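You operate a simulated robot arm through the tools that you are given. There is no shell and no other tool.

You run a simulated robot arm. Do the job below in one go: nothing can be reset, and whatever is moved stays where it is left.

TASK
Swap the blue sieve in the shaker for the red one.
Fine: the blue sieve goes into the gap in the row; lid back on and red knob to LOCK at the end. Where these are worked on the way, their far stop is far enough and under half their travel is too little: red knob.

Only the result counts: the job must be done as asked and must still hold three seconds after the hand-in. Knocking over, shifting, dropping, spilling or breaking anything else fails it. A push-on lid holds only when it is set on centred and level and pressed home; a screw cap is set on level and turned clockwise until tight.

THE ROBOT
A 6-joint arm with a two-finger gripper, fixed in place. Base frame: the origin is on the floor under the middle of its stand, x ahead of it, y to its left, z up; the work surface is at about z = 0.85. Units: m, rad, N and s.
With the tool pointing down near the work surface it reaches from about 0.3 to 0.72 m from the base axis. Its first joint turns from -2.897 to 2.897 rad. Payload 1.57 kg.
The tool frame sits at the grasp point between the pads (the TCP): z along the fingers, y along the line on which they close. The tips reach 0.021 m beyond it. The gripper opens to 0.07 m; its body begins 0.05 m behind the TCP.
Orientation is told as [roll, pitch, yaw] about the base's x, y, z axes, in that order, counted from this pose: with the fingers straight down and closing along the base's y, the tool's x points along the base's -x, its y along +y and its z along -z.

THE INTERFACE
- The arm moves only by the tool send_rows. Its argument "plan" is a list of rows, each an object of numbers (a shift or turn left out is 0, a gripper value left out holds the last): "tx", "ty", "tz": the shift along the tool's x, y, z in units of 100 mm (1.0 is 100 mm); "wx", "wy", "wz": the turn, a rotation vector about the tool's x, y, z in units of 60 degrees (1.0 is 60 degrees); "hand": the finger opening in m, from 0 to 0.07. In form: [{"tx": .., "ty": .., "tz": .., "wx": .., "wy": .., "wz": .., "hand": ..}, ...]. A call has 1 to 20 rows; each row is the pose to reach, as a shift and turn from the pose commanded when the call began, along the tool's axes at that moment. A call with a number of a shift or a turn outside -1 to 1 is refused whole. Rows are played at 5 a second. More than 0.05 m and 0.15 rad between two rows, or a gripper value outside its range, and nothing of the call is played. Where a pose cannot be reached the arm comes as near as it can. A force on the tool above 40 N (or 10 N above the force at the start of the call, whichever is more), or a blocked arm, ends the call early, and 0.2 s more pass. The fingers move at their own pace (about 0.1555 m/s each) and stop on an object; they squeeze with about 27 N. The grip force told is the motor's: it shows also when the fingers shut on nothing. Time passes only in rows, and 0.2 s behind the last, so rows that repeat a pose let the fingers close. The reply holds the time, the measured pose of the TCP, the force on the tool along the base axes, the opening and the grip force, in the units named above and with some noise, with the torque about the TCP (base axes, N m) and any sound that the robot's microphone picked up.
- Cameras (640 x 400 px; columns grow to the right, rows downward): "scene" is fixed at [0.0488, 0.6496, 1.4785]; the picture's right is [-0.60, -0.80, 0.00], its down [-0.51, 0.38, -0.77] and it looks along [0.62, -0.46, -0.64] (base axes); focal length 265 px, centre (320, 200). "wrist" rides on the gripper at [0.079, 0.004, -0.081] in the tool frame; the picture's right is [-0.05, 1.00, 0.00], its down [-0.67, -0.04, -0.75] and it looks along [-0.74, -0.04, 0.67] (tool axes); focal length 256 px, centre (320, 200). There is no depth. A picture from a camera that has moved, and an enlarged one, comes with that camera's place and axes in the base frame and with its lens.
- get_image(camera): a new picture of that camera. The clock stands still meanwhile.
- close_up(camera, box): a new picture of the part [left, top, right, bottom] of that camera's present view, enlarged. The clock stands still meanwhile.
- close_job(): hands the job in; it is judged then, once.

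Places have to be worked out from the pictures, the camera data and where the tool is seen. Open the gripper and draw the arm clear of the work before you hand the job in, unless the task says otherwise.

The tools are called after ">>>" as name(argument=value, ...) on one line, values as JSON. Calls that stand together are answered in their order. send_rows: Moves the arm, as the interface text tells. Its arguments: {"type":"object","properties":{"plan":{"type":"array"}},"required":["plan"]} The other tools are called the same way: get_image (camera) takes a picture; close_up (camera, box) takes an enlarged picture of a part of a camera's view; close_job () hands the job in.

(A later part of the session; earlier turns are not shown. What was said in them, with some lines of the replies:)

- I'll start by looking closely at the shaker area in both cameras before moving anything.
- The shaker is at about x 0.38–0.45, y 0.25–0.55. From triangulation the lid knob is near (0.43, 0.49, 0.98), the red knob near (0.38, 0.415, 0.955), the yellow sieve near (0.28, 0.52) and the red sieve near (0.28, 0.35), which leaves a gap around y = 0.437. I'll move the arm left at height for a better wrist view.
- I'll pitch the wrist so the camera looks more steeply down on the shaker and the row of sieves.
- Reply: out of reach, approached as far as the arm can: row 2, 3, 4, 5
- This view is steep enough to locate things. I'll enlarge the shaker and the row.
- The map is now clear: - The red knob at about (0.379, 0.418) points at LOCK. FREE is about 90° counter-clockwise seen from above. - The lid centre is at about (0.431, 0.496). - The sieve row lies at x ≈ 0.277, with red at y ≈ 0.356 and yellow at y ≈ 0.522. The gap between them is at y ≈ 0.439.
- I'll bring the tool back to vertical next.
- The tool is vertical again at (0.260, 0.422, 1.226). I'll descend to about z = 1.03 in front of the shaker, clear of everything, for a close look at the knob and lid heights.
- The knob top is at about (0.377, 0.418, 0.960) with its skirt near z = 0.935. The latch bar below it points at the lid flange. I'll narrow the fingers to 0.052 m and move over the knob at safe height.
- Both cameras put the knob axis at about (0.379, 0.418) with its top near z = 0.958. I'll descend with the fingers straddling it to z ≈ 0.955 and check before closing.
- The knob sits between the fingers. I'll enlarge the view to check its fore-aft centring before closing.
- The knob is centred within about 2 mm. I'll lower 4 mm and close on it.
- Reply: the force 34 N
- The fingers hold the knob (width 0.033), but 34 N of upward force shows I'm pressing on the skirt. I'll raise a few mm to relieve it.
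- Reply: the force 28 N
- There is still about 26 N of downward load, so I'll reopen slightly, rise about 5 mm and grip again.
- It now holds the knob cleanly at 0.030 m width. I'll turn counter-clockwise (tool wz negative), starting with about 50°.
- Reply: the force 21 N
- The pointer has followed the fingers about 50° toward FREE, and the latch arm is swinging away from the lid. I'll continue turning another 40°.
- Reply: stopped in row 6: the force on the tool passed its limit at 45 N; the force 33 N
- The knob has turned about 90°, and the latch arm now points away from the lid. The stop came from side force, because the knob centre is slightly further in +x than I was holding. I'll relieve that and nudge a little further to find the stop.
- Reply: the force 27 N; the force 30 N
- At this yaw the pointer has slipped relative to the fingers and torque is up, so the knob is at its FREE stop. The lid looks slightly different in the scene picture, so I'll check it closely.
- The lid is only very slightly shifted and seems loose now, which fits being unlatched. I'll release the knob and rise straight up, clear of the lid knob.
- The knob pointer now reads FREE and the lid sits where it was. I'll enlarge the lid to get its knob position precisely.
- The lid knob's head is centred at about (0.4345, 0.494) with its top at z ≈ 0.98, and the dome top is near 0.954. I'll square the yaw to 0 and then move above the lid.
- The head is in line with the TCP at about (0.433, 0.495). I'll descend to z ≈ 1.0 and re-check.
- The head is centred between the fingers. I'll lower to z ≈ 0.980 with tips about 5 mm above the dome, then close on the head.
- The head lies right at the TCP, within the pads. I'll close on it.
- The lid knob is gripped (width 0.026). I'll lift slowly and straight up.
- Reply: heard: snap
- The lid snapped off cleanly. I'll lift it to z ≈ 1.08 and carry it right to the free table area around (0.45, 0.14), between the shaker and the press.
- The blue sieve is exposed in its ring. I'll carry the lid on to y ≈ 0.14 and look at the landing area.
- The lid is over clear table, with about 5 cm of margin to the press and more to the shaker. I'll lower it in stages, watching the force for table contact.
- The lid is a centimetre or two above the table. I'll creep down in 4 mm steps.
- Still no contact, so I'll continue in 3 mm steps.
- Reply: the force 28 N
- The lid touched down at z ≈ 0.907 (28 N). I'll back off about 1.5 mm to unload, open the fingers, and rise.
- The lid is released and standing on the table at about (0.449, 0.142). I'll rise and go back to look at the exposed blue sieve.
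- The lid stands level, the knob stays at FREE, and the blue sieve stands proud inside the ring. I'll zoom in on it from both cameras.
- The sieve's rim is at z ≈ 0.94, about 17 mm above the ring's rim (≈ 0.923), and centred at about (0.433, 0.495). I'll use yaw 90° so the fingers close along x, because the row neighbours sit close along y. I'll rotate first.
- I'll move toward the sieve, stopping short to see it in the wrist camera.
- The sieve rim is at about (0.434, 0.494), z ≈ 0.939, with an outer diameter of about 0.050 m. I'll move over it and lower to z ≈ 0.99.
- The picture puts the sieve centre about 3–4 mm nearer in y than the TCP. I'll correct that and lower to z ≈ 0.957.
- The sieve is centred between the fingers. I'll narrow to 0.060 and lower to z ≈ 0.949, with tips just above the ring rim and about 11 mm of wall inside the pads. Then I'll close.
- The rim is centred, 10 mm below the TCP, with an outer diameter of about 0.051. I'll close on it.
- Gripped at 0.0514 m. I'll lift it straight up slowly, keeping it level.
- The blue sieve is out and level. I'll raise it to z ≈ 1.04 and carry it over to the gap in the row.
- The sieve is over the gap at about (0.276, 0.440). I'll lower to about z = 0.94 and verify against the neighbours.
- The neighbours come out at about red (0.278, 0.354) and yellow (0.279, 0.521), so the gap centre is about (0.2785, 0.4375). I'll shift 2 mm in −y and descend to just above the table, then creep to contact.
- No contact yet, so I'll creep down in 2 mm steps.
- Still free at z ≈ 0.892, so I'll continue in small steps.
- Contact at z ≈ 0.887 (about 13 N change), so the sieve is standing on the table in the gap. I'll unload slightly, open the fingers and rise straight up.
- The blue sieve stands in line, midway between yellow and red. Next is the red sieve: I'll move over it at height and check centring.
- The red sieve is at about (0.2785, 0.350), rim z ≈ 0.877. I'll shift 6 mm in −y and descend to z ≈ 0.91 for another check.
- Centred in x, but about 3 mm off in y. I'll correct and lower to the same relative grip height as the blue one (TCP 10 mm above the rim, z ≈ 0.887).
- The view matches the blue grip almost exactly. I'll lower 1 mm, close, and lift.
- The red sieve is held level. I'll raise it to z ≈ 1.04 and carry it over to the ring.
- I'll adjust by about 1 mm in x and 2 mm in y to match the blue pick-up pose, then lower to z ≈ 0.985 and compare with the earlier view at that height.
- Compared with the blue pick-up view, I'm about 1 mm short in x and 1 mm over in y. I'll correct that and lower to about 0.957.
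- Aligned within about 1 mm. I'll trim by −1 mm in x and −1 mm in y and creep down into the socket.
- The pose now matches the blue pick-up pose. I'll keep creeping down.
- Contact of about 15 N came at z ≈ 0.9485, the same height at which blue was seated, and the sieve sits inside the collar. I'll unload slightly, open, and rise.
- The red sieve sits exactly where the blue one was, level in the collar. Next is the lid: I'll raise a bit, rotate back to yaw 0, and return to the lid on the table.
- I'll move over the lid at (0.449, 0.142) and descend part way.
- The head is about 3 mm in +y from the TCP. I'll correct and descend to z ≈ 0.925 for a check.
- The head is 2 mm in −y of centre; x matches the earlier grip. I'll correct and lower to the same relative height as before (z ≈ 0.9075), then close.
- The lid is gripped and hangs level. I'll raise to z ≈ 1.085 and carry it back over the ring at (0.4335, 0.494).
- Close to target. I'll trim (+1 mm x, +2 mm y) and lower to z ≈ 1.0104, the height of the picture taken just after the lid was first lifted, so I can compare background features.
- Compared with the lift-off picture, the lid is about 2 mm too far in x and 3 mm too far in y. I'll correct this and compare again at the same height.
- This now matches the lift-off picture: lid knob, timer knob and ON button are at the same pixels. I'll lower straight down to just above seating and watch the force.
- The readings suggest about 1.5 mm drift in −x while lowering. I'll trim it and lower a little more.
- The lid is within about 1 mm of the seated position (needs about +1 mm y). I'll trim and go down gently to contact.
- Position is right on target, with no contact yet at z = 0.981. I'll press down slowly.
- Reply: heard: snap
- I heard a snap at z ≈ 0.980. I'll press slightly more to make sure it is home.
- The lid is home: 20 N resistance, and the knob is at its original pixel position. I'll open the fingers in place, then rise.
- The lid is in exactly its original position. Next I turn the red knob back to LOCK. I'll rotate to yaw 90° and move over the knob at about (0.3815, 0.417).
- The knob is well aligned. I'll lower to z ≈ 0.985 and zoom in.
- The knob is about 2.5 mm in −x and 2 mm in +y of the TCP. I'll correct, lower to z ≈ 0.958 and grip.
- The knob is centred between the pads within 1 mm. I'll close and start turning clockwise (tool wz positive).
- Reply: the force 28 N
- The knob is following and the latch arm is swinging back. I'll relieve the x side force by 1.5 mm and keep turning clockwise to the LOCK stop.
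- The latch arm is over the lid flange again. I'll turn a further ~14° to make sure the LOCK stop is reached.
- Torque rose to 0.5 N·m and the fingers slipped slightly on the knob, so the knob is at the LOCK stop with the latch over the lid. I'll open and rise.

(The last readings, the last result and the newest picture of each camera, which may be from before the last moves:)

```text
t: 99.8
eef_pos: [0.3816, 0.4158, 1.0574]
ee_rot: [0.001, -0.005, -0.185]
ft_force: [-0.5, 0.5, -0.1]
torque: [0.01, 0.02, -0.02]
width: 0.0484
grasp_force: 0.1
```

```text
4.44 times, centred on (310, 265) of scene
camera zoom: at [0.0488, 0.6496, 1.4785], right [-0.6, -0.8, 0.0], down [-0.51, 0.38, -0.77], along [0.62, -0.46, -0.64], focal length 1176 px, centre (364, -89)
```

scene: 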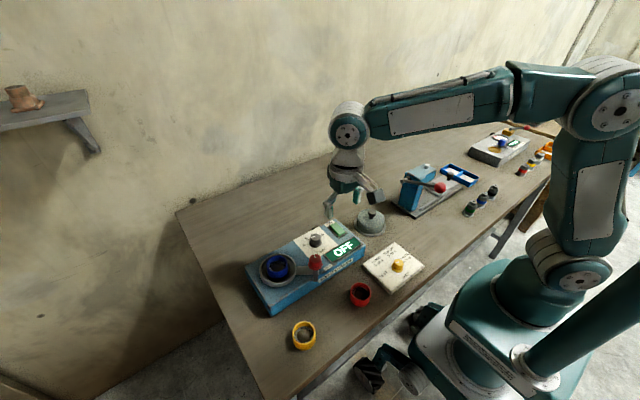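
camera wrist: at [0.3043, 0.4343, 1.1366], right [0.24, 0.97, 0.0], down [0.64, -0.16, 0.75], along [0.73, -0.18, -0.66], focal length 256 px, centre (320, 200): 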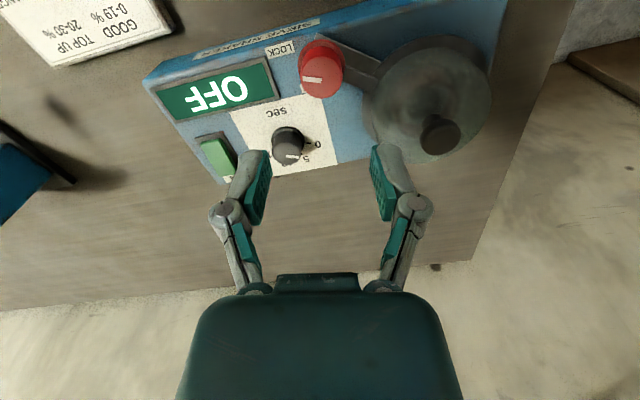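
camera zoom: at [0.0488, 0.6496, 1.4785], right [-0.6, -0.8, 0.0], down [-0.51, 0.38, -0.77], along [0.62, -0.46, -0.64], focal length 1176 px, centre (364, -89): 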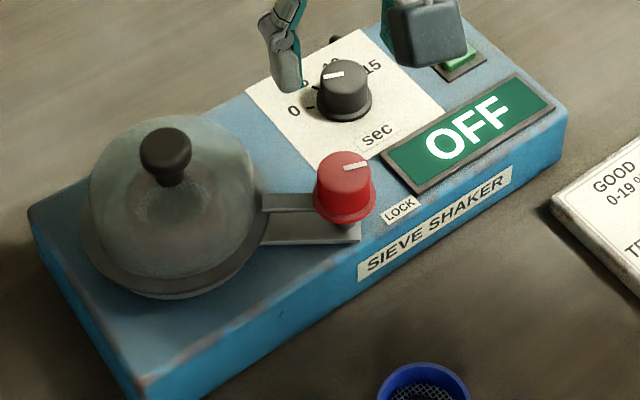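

The knob pointer is back at exactly its initial LOCK position with the latch over the lid. I'll draw the arm up and away toward the start pose.

>>> send_rows(plan=[{"tz": -0.4, "hand": 0.07}, {"tz": -0.8, "hand": 0.07}, {"tz": -1.0, "ty": -0.3, "hand": 0.07}, {"tz": -1.0, "ty": -0.7, "hand": 0.07}, {"tz": -1.0, "ty": -1.0, "hand": 0.07}])

>>> send_rows(plan=[{"tz": -0.35, "ty": -0.3, "hand": 0.07}, {"tz": -0.7, "ty": -0.6, "hand": 0.07}, {"tz": -1.0, "ty": -0.9, "hand": 0.07}, {"tz": -1.0, "ty": -0.9, "hand": 0.07}])

>>> get_image(camera="scene")

>>> close_up(camera="scene", box=[230, 200, 440, 360])

>>> get_image(camera="wrist")

```text
t: 101.0
eef_pos: [0.361, 0.3176, 1.1574]
ee_rot: [0.002, -0.006, -0.188]
ft_force: [-0.8, 0.0, 0.0]
torque: [0.01, 0.02, 0.0]
width: 0.0702
grasp_force: 0.1
```

```text
t: 102.0
eef_pos: [0.3437, 0.2294, 1.257]
ee_rot: [0.002, -0.005, -0.186]
ft_force: [-0.1, -1.5, 0.7]
torque: [-0.03, 0.02, -0.01]
width: 0.07
grasp_force: 0.0
```

```text
taken
```

scene: 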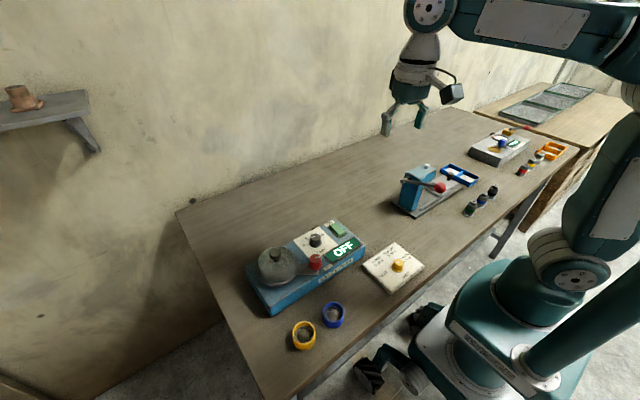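

```text
2.50 times, centred on (335, 280) of scene
camera zoom: at [0.0488, 0.6496, 1.4785], right [-0.6, -0.8, 0.0], down [-0.51, 0.38, -0.77], along [0.62, -0.46, -0.64], focal length 662 px, centre (282, 0)
```

zoom: 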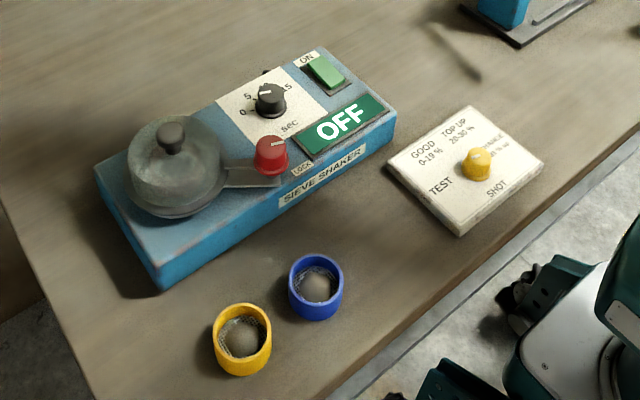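

```text
taken
camera wrist: at [0.2653, 0.2487, 1.3363], right [0.24, 0.97, 0.0], down [0.64, -0.16, 0.75], along [0.73, -0.18, -0.66], focal length 256 px, centre (320, 200)
```

wrist: 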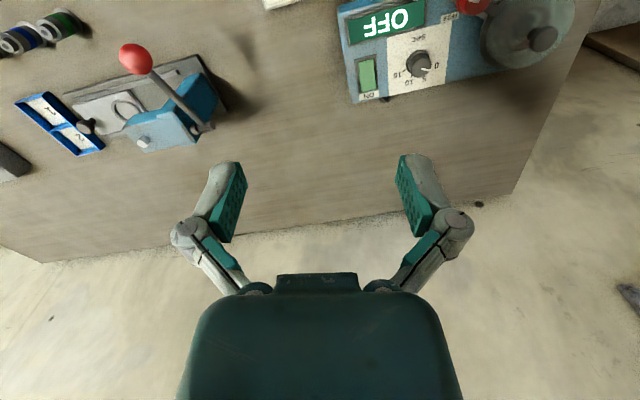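

The final pictures show the red sieve in the shaker under the seated lid, the knob at LOCK, and the blue sieve upright in the row's gap next to yellow. Nothing else has moved and the open gripper is clear of the work, so I'm handing in.

>>> close_job()

```text
The job is handed in.
```

The swap is done and handed in: the red sieve is in the shaker and the blue sieve is in the gap in the row, beside the yellow one.

- **Lid:** it is back on; it snapped home and sits exactly where it was at the start.
- **Red knob:** I turned it to the FREE stop to release the lid, then back to the LOCK stop. Its pointer matches the starting LOCK position, with the latch over the lid.
- **Everything else:** the final pictures show nothing else on the bench knocked or shifted. The gripper is open and clear of the work.

The hand-in reply gave no verdict, so I can't confirm the three-second hold.
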